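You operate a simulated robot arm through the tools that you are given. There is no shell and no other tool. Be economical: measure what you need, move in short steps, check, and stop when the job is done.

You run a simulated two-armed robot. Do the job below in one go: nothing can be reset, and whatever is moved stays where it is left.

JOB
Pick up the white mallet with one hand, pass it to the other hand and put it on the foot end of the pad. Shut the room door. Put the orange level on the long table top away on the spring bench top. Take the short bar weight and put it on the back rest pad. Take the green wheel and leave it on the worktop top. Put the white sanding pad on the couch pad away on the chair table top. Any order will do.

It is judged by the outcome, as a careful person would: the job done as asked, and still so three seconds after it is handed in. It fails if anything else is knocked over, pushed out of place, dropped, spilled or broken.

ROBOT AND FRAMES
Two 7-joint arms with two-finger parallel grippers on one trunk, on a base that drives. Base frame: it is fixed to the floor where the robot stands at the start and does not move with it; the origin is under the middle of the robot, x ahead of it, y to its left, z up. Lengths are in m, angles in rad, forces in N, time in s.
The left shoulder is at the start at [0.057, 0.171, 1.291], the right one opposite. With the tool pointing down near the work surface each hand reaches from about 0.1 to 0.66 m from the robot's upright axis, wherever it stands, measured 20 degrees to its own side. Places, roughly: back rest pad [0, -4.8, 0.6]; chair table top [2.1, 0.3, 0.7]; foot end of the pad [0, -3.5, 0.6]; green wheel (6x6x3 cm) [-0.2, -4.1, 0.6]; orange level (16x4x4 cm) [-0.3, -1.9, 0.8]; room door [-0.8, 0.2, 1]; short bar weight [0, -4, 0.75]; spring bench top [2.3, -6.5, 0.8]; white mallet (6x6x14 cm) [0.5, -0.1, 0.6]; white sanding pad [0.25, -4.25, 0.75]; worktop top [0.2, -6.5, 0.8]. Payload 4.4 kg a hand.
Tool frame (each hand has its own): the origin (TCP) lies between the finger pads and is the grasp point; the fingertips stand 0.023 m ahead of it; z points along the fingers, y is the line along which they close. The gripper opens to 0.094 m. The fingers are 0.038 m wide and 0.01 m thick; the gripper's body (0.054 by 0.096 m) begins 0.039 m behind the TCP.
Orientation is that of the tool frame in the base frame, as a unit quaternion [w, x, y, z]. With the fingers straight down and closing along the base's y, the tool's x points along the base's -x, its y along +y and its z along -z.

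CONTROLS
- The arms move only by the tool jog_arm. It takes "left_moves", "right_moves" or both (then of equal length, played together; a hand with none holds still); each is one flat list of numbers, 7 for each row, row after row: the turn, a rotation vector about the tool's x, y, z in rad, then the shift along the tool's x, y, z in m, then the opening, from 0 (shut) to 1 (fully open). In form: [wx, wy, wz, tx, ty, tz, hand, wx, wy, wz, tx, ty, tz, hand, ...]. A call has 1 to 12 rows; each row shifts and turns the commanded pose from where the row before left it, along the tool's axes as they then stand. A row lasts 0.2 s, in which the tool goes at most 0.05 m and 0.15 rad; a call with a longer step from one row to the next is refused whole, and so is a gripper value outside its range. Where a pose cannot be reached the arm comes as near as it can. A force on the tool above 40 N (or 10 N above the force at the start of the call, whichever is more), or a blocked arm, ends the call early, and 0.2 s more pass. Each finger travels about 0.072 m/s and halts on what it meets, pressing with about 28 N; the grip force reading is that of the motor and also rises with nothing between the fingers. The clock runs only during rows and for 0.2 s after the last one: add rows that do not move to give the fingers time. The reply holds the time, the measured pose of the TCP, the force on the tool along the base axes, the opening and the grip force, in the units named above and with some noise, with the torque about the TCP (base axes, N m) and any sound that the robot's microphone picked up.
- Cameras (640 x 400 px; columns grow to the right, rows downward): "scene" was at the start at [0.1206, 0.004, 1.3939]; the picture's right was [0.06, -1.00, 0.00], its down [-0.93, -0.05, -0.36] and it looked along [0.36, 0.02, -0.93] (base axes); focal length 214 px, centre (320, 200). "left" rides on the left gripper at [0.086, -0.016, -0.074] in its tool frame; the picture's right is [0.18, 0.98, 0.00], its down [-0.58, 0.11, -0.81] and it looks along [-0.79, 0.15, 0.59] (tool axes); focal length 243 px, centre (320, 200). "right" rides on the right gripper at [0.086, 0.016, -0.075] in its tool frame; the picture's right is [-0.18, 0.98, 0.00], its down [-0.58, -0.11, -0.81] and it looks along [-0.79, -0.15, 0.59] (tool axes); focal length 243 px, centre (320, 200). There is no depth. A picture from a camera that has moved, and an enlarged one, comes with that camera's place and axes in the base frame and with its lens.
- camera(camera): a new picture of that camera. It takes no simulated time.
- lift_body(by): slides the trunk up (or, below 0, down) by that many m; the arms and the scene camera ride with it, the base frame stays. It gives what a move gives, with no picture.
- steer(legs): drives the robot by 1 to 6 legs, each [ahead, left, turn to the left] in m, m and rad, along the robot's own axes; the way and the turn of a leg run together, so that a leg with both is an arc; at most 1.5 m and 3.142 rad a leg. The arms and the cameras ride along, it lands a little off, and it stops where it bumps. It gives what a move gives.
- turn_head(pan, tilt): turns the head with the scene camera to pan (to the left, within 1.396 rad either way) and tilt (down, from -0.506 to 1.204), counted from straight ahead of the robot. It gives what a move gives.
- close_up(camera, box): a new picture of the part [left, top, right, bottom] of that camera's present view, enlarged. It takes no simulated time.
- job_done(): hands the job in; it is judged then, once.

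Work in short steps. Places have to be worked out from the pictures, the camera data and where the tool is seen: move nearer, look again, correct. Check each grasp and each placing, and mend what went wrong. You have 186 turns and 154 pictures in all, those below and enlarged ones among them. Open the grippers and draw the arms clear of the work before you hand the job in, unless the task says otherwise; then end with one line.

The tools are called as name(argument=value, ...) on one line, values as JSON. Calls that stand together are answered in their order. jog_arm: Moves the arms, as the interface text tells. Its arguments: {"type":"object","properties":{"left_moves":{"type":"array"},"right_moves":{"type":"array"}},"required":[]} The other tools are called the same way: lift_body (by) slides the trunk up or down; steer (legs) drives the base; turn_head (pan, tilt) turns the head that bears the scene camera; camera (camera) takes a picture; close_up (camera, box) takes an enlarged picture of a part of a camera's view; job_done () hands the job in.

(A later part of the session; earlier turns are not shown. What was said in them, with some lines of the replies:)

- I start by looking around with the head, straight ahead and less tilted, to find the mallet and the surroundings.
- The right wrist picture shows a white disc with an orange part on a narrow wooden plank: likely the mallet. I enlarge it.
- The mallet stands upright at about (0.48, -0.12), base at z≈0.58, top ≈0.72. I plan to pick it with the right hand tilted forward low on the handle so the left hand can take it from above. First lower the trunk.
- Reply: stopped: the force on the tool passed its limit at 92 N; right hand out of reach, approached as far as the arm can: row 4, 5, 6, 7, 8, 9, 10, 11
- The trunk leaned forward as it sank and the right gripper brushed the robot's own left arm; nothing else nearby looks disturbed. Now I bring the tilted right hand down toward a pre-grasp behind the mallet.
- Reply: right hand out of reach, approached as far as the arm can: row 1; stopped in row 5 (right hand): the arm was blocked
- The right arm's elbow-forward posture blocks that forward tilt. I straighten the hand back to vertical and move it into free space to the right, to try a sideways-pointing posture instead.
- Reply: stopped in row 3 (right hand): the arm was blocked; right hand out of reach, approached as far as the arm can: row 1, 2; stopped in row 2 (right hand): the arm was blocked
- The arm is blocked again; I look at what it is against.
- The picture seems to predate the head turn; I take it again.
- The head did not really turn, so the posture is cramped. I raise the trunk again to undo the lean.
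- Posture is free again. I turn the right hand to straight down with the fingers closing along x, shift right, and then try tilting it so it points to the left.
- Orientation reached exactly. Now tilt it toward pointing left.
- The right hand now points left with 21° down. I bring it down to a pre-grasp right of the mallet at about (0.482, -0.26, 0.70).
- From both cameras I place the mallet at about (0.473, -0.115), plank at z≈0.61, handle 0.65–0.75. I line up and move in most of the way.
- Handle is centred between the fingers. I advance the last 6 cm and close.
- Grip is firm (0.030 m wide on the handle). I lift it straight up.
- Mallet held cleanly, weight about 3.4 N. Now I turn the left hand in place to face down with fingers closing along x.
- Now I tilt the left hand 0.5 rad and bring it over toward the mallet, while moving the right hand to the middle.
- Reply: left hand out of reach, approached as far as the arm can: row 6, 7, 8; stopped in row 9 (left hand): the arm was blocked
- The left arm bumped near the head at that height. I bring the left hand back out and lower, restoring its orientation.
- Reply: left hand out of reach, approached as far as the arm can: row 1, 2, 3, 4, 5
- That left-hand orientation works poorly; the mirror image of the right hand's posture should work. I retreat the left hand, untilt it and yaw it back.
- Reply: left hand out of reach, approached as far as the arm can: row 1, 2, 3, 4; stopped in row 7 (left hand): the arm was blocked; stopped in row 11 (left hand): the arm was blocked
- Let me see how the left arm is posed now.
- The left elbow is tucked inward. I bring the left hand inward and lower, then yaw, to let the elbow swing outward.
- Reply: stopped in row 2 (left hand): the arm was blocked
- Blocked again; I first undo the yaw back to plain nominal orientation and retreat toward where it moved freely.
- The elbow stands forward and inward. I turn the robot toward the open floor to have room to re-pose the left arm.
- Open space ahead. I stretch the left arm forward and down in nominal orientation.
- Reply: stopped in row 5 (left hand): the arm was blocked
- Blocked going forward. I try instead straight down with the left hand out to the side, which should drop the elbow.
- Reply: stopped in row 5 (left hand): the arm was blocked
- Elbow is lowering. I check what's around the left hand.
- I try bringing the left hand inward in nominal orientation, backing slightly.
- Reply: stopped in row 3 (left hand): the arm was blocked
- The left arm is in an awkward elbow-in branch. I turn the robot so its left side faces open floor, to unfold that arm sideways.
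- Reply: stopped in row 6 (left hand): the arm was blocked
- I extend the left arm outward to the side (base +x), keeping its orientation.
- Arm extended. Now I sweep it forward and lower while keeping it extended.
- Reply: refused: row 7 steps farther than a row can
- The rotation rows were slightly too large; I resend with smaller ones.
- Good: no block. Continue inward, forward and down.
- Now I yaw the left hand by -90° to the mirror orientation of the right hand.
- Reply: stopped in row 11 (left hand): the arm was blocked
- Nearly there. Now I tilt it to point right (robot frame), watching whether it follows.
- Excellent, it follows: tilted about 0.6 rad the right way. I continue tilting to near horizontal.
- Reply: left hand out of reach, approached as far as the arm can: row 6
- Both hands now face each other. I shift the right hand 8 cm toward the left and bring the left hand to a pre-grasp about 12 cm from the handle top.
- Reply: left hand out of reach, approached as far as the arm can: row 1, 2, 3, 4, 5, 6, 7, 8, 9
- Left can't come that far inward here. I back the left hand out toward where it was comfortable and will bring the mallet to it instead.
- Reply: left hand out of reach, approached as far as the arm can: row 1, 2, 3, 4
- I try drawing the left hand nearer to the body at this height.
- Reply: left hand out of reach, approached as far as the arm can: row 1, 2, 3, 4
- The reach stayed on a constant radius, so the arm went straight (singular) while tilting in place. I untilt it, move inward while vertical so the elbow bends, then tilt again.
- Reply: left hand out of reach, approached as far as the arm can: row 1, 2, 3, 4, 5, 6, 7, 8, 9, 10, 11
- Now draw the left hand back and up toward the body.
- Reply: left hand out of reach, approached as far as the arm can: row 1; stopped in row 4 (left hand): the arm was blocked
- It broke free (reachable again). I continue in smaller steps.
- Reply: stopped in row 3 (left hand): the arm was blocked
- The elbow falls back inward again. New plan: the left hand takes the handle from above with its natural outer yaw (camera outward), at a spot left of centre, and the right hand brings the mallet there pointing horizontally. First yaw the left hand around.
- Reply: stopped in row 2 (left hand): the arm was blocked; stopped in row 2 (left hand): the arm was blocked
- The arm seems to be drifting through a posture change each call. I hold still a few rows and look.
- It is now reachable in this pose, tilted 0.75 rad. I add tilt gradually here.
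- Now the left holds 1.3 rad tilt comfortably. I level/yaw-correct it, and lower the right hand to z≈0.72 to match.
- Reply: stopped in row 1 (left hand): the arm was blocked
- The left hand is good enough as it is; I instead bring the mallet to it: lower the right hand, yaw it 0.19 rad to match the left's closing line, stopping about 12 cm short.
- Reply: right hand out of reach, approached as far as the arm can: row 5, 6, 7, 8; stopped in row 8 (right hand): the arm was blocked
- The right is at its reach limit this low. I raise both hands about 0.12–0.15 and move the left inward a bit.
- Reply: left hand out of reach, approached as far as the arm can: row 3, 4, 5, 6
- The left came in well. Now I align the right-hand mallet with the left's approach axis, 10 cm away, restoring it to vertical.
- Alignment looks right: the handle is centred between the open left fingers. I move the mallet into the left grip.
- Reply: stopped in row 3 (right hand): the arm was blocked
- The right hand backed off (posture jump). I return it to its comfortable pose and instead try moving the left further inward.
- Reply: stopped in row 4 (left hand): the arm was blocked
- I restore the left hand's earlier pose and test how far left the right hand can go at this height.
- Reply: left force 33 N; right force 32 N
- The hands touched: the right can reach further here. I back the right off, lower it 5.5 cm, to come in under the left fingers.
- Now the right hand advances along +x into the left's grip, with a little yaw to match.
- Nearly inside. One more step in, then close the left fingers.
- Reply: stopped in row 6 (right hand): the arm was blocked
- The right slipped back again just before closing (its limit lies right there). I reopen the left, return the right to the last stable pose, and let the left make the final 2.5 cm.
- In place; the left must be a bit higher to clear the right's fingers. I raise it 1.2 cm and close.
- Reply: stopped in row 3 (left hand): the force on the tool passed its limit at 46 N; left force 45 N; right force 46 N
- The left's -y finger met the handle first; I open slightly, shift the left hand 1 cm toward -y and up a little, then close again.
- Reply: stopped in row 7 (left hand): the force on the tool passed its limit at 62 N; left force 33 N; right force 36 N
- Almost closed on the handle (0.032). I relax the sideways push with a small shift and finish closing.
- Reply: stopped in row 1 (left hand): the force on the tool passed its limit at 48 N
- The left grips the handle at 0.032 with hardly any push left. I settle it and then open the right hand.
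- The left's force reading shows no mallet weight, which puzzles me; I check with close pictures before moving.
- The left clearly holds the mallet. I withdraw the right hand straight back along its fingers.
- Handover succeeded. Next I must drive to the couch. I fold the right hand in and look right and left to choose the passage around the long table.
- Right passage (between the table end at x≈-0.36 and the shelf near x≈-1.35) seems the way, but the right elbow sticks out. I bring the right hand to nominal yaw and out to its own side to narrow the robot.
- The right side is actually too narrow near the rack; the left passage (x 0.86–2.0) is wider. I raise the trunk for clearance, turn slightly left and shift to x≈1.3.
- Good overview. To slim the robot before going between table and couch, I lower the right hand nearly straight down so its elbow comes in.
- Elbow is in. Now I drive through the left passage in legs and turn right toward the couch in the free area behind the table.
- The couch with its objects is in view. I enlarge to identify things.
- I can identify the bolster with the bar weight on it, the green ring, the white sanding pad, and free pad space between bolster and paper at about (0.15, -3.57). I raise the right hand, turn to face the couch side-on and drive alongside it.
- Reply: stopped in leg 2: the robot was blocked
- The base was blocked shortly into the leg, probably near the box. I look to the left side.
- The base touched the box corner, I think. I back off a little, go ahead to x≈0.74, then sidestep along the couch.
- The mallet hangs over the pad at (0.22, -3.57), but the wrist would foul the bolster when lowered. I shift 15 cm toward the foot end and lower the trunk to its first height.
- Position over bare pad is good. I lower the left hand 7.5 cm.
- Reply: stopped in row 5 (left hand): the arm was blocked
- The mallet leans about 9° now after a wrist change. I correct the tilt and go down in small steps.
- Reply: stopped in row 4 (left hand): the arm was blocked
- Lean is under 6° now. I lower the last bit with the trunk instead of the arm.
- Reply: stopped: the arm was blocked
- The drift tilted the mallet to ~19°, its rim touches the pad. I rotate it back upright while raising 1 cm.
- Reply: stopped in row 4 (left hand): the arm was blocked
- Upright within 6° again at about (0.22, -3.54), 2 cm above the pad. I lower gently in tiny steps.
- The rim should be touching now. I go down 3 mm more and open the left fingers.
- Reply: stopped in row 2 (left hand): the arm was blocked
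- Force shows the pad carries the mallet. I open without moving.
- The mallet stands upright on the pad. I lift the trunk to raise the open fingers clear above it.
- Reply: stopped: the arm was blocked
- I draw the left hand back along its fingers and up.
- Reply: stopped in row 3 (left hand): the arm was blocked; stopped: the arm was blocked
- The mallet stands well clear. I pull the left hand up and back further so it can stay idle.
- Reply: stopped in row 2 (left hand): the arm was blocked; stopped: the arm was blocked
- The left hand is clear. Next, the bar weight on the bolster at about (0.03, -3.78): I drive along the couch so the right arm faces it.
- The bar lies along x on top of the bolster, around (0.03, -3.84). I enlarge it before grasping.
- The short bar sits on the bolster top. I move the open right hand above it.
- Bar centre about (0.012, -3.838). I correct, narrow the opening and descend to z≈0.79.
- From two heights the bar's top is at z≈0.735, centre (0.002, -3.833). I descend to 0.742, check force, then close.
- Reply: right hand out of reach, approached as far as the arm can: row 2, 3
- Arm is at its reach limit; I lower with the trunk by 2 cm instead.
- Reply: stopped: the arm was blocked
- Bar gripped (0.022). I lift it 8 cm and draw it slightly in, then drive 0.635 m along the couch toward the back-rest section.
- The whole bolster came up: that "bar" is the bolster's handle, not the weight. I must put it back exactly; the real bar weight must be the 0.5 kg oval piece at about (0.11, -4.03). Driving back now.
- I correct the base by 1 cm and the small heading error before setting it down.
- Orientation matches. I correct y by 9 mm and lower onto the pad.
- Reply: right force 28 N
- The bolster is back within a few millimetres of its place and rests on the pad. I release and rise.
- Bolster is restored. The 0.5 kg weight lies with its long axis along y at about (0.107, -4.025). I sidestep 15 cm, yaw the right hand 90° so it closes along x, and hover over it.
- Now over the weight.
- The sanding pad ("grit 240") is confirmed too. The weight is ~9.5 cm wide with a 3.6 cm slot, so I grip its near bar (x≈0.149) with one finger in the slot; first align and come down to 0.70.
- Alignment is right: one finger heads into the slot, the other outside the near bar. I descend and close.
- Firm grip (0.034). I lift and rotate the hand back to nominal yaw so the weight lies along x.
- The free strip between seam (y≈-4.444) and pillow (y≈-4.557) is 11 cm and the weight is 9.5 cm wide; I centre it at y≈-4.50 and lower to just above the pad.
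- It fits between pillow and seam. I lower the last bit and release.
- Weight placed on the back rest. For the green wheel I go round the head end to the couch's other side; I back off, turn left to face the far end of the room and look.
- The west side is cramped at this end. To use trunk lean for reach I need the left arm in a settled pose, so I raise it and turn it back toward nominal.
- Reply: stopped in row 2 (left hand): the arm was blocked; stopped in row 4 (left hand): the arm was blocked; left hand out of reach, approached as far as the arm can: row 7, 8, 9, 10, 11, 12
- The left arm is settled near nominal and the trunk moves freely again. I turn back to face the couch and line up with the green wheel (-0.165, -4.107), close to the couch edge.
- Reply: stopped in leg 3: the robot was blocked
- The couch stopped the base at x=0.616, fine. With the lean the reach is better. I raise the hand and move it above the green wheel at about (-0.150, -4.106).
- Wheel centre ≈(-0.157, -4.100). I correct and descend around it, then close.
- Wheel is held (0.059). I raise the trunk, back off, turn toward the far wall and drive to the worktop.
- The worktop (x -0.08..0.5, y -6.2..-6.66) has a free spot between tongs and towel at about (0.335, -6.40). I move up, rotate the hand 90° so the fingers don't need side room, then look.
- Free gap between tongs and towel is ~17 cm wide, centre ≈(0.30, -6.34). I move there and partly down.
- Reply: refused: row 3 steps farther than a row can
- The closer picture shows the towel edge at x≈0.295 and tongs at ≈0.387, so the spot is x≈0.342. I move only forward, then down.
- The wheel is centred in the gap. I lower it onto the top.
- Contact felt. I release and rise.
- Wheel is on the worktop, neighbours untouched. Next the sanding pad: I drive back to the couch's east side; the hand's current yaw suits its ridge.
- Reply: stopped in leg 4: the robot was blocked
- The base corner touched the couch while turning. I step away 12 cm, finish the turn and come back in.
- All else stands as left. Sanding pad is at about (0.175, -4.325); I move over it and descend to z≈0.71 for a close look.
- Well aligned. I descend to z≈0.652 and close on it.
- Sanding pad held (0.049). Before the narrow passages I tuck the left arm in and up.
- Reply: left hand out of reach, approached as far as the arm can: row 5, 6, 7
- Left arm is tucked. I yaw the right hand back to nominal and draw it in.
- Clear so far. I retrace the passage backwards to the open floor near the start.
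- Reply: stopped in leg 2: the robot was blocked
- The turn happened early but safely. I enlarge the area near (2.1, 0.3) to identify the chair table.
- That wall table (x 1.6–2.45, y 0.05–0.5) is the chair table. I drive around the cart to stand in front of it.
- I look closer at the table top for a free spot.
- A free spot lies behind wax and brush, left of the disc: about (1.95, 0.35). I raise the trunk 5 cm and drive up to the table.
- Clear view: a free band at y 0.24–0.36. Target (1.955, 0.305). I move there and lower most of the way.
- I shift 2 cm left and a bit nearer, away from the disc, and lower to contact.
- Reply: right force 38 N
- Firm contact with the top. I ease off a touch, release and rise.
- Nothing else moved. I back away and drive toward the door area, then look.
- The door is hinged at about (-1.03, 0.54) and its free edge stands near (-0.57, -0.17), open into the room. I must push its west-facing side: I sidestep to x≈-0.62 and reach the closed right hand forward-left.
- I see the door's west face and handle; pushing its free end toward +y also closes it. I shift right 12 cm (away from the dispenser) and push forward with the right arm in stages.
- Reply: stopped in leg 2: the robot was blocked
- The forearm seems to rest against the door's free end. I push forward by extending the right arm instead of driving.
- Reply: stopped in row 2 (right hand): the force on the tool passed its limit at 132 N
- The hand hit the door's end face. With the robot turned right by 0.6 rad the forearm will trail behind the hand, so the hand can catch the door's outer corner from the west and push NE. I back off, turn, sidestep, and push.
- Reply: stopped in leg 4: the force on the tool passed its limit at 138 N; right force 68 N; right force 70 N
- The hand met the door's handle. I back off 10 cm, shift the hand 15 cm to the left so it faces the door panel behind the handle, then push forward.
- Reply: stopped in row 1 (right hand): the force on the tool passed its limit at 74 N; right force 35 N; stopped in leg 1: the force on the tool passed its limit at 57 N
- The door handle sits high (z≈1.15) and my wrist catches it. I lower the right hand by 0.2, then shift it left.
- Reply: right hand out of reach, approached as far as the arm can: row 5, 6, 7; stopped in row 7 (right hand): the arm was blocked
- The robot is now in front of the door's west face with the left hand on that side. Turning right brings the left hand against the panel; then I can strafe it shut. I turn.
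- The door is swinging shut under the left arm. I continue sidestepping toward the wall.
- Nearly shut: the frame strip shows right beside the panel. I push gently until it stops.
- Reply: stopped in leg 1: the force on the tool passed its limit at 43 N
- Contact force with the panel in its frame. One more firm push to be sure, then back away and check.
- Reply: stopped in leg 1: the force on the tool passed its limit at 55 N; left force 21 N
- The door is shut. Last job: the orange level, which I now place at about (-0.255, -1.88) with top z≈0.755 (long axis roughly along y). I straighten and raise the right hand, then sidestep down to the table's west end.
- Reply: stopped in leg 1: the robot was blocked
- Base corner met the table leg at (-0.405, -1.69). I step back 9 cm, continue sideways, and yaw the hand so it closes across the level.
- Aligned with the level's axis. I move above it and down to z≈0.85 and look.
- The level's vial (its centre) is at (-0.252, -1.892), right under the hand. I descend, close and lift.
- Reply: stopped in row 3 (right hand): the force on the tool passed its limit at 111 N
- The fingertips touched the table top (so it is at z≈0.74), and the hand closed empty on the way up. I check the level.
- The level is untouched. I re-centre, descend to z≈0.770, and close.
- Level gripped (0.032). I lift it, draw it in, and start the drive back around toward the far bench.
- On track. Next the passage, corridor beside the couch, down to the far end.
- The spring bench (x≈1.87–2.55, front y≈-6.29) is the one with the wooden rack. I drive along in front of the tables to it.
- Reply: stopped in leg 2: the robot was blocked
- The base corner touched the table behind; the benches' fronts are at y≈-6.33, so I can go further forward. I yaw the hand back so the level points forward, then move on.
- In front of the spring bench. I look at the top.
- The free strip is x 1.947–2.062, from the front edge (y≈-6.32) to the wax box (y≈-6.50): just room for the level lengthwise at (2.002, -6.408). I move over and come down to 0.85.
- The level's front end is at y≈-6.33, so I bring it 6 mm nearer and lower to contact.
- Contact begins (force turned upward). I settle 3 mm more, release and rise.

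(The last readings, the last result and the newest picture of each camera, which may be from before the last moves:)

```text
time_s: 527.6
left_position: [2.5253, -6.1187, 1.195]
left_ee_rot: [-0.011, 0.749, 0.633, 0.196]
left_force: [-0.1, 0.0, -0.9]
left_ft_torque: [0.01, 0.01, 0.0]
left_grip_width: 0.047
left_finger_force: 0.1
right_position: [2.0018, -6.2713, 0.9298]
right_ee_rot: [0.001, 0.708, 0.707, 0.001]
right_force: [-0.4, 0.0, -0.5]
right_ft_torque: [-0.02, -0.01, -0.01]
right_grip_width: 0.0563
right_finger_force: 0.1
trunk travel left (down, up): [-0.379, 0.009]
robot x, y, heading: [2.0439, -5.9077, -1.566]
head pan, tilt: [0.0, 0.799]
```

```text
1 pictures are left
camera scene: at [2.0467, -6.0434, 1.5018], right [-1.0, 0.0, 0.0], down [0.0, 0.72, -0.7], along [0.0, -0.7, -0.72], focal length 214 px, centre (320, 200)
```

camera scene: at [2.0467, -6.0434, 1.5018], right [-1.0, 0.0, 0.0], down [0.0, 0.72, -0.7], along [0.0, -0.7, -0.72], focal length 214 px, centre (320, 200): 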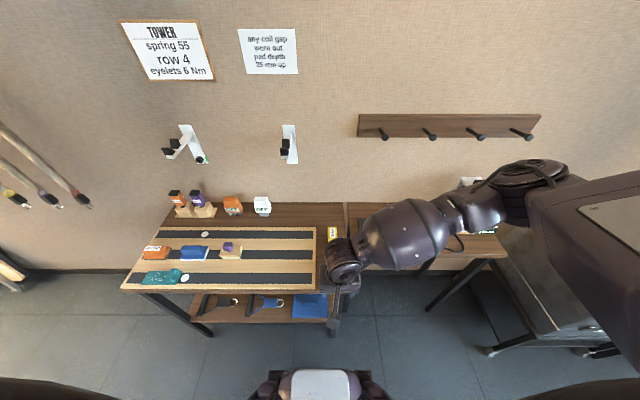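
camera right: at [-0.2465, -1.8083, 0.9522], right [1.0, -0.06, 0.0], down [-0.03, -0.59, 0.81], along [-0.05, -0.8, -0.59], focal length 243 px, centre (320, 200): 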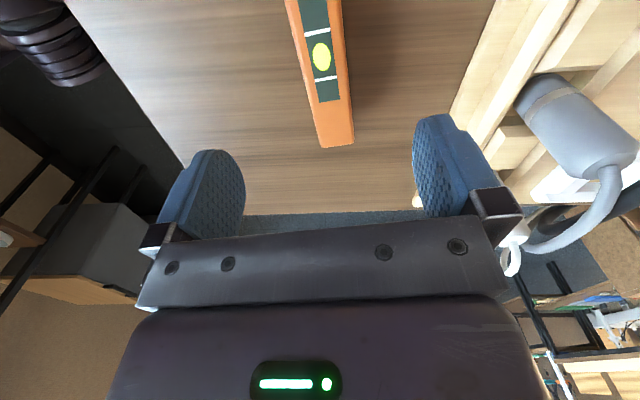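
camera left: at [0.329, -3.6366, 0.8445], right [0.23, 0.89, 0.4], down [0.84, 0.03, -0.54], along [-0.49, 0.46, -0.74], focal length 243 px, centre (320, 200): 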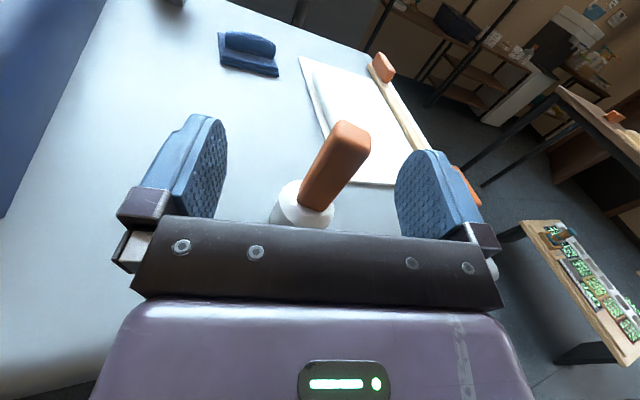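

I move the hand aside, open both grippers, and take the last picture to confirm the level.

jog_arm(right_moves=[0, 0, 0, 0.03, -0.03, -0.01, 1, 0, 0, 0, 0.02, -0.04, 0, 1, 0, 0, 0, 0, -0.04, 0, 1, 0, 0, 0, 0, -0.04, 0, 1], left_moves=[0, 0, 0, 0, 0, 0, 1, 0, 0, 0, 0, 0, 0, 1, 0, 0, 0, 0, 0, 0, 1, 0, 0, 0, 0, 0, 0, 1])

close_up(camera="scene", box=[220, 190, 420, 315])

```text
time_s: 528.6
left_position: [2.5243, -6.1187, 1.1951]
left_ee_rot: [-0.011, 0.748, 0.633, 0.196]
left_force: [0.0, 0.3, 0.4]
left_ft_torque: [0.04, 0.03, 0.01]
left_grip_width: 0.094
left_finger_force: 0.0
right_position: [1.852, -6.22, 0.9405]
right_ee_rot: [0.0, 0.708, 0.706, 0.002]
right_force: [-0.7, -0.1, 1.3]
right_ft_torque: [0.0, -0.02, 0.0]
right_grip_width: 0.0939
right_finger_force: 0.0
trunk travel left (down, up): [-0.379, 0.009]
robot x, y, heading: [2.0464, -5.9121, -1.565]
head pan, tilt: [0.0, 0.799]
```

```text
3.20 times, centred on (320, 252) of scene
camera zoom: at [2.0456, -6.0437, 1.5018], right [-1.0, 0.0, 0.0], down [0.0, 0.72, -0.7], along [0.0, -0.7, -0.72], focal length 686 px, centre (320, 32)
```

zoom: 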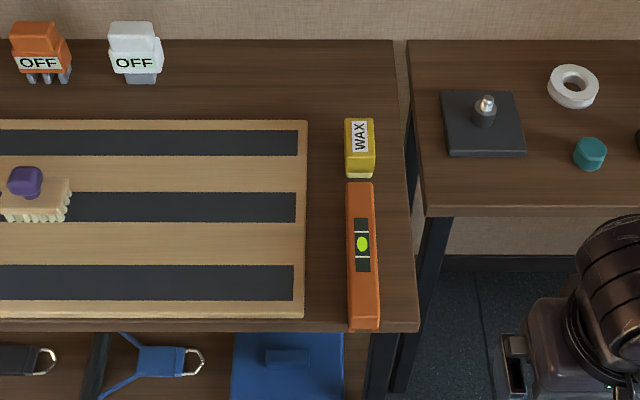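

The level rests on the spring bench, in front of the wax box, with its near end at the bench's front edge. All six parts of the job are done, the grippers are open and the arms are clear of the work, so I hand it in.

job_done()

```text
The job is handed in.
```

All six tasks are done and handed in. While looking for the bar weight I lifted the blue bolster by its handle, then set it back within a few millimetres; I took the 0.5 kg weight to be the "short bar weight". I saw each item standing where it was put except the sanding pad, which my hand hid when I released it on the chair table.
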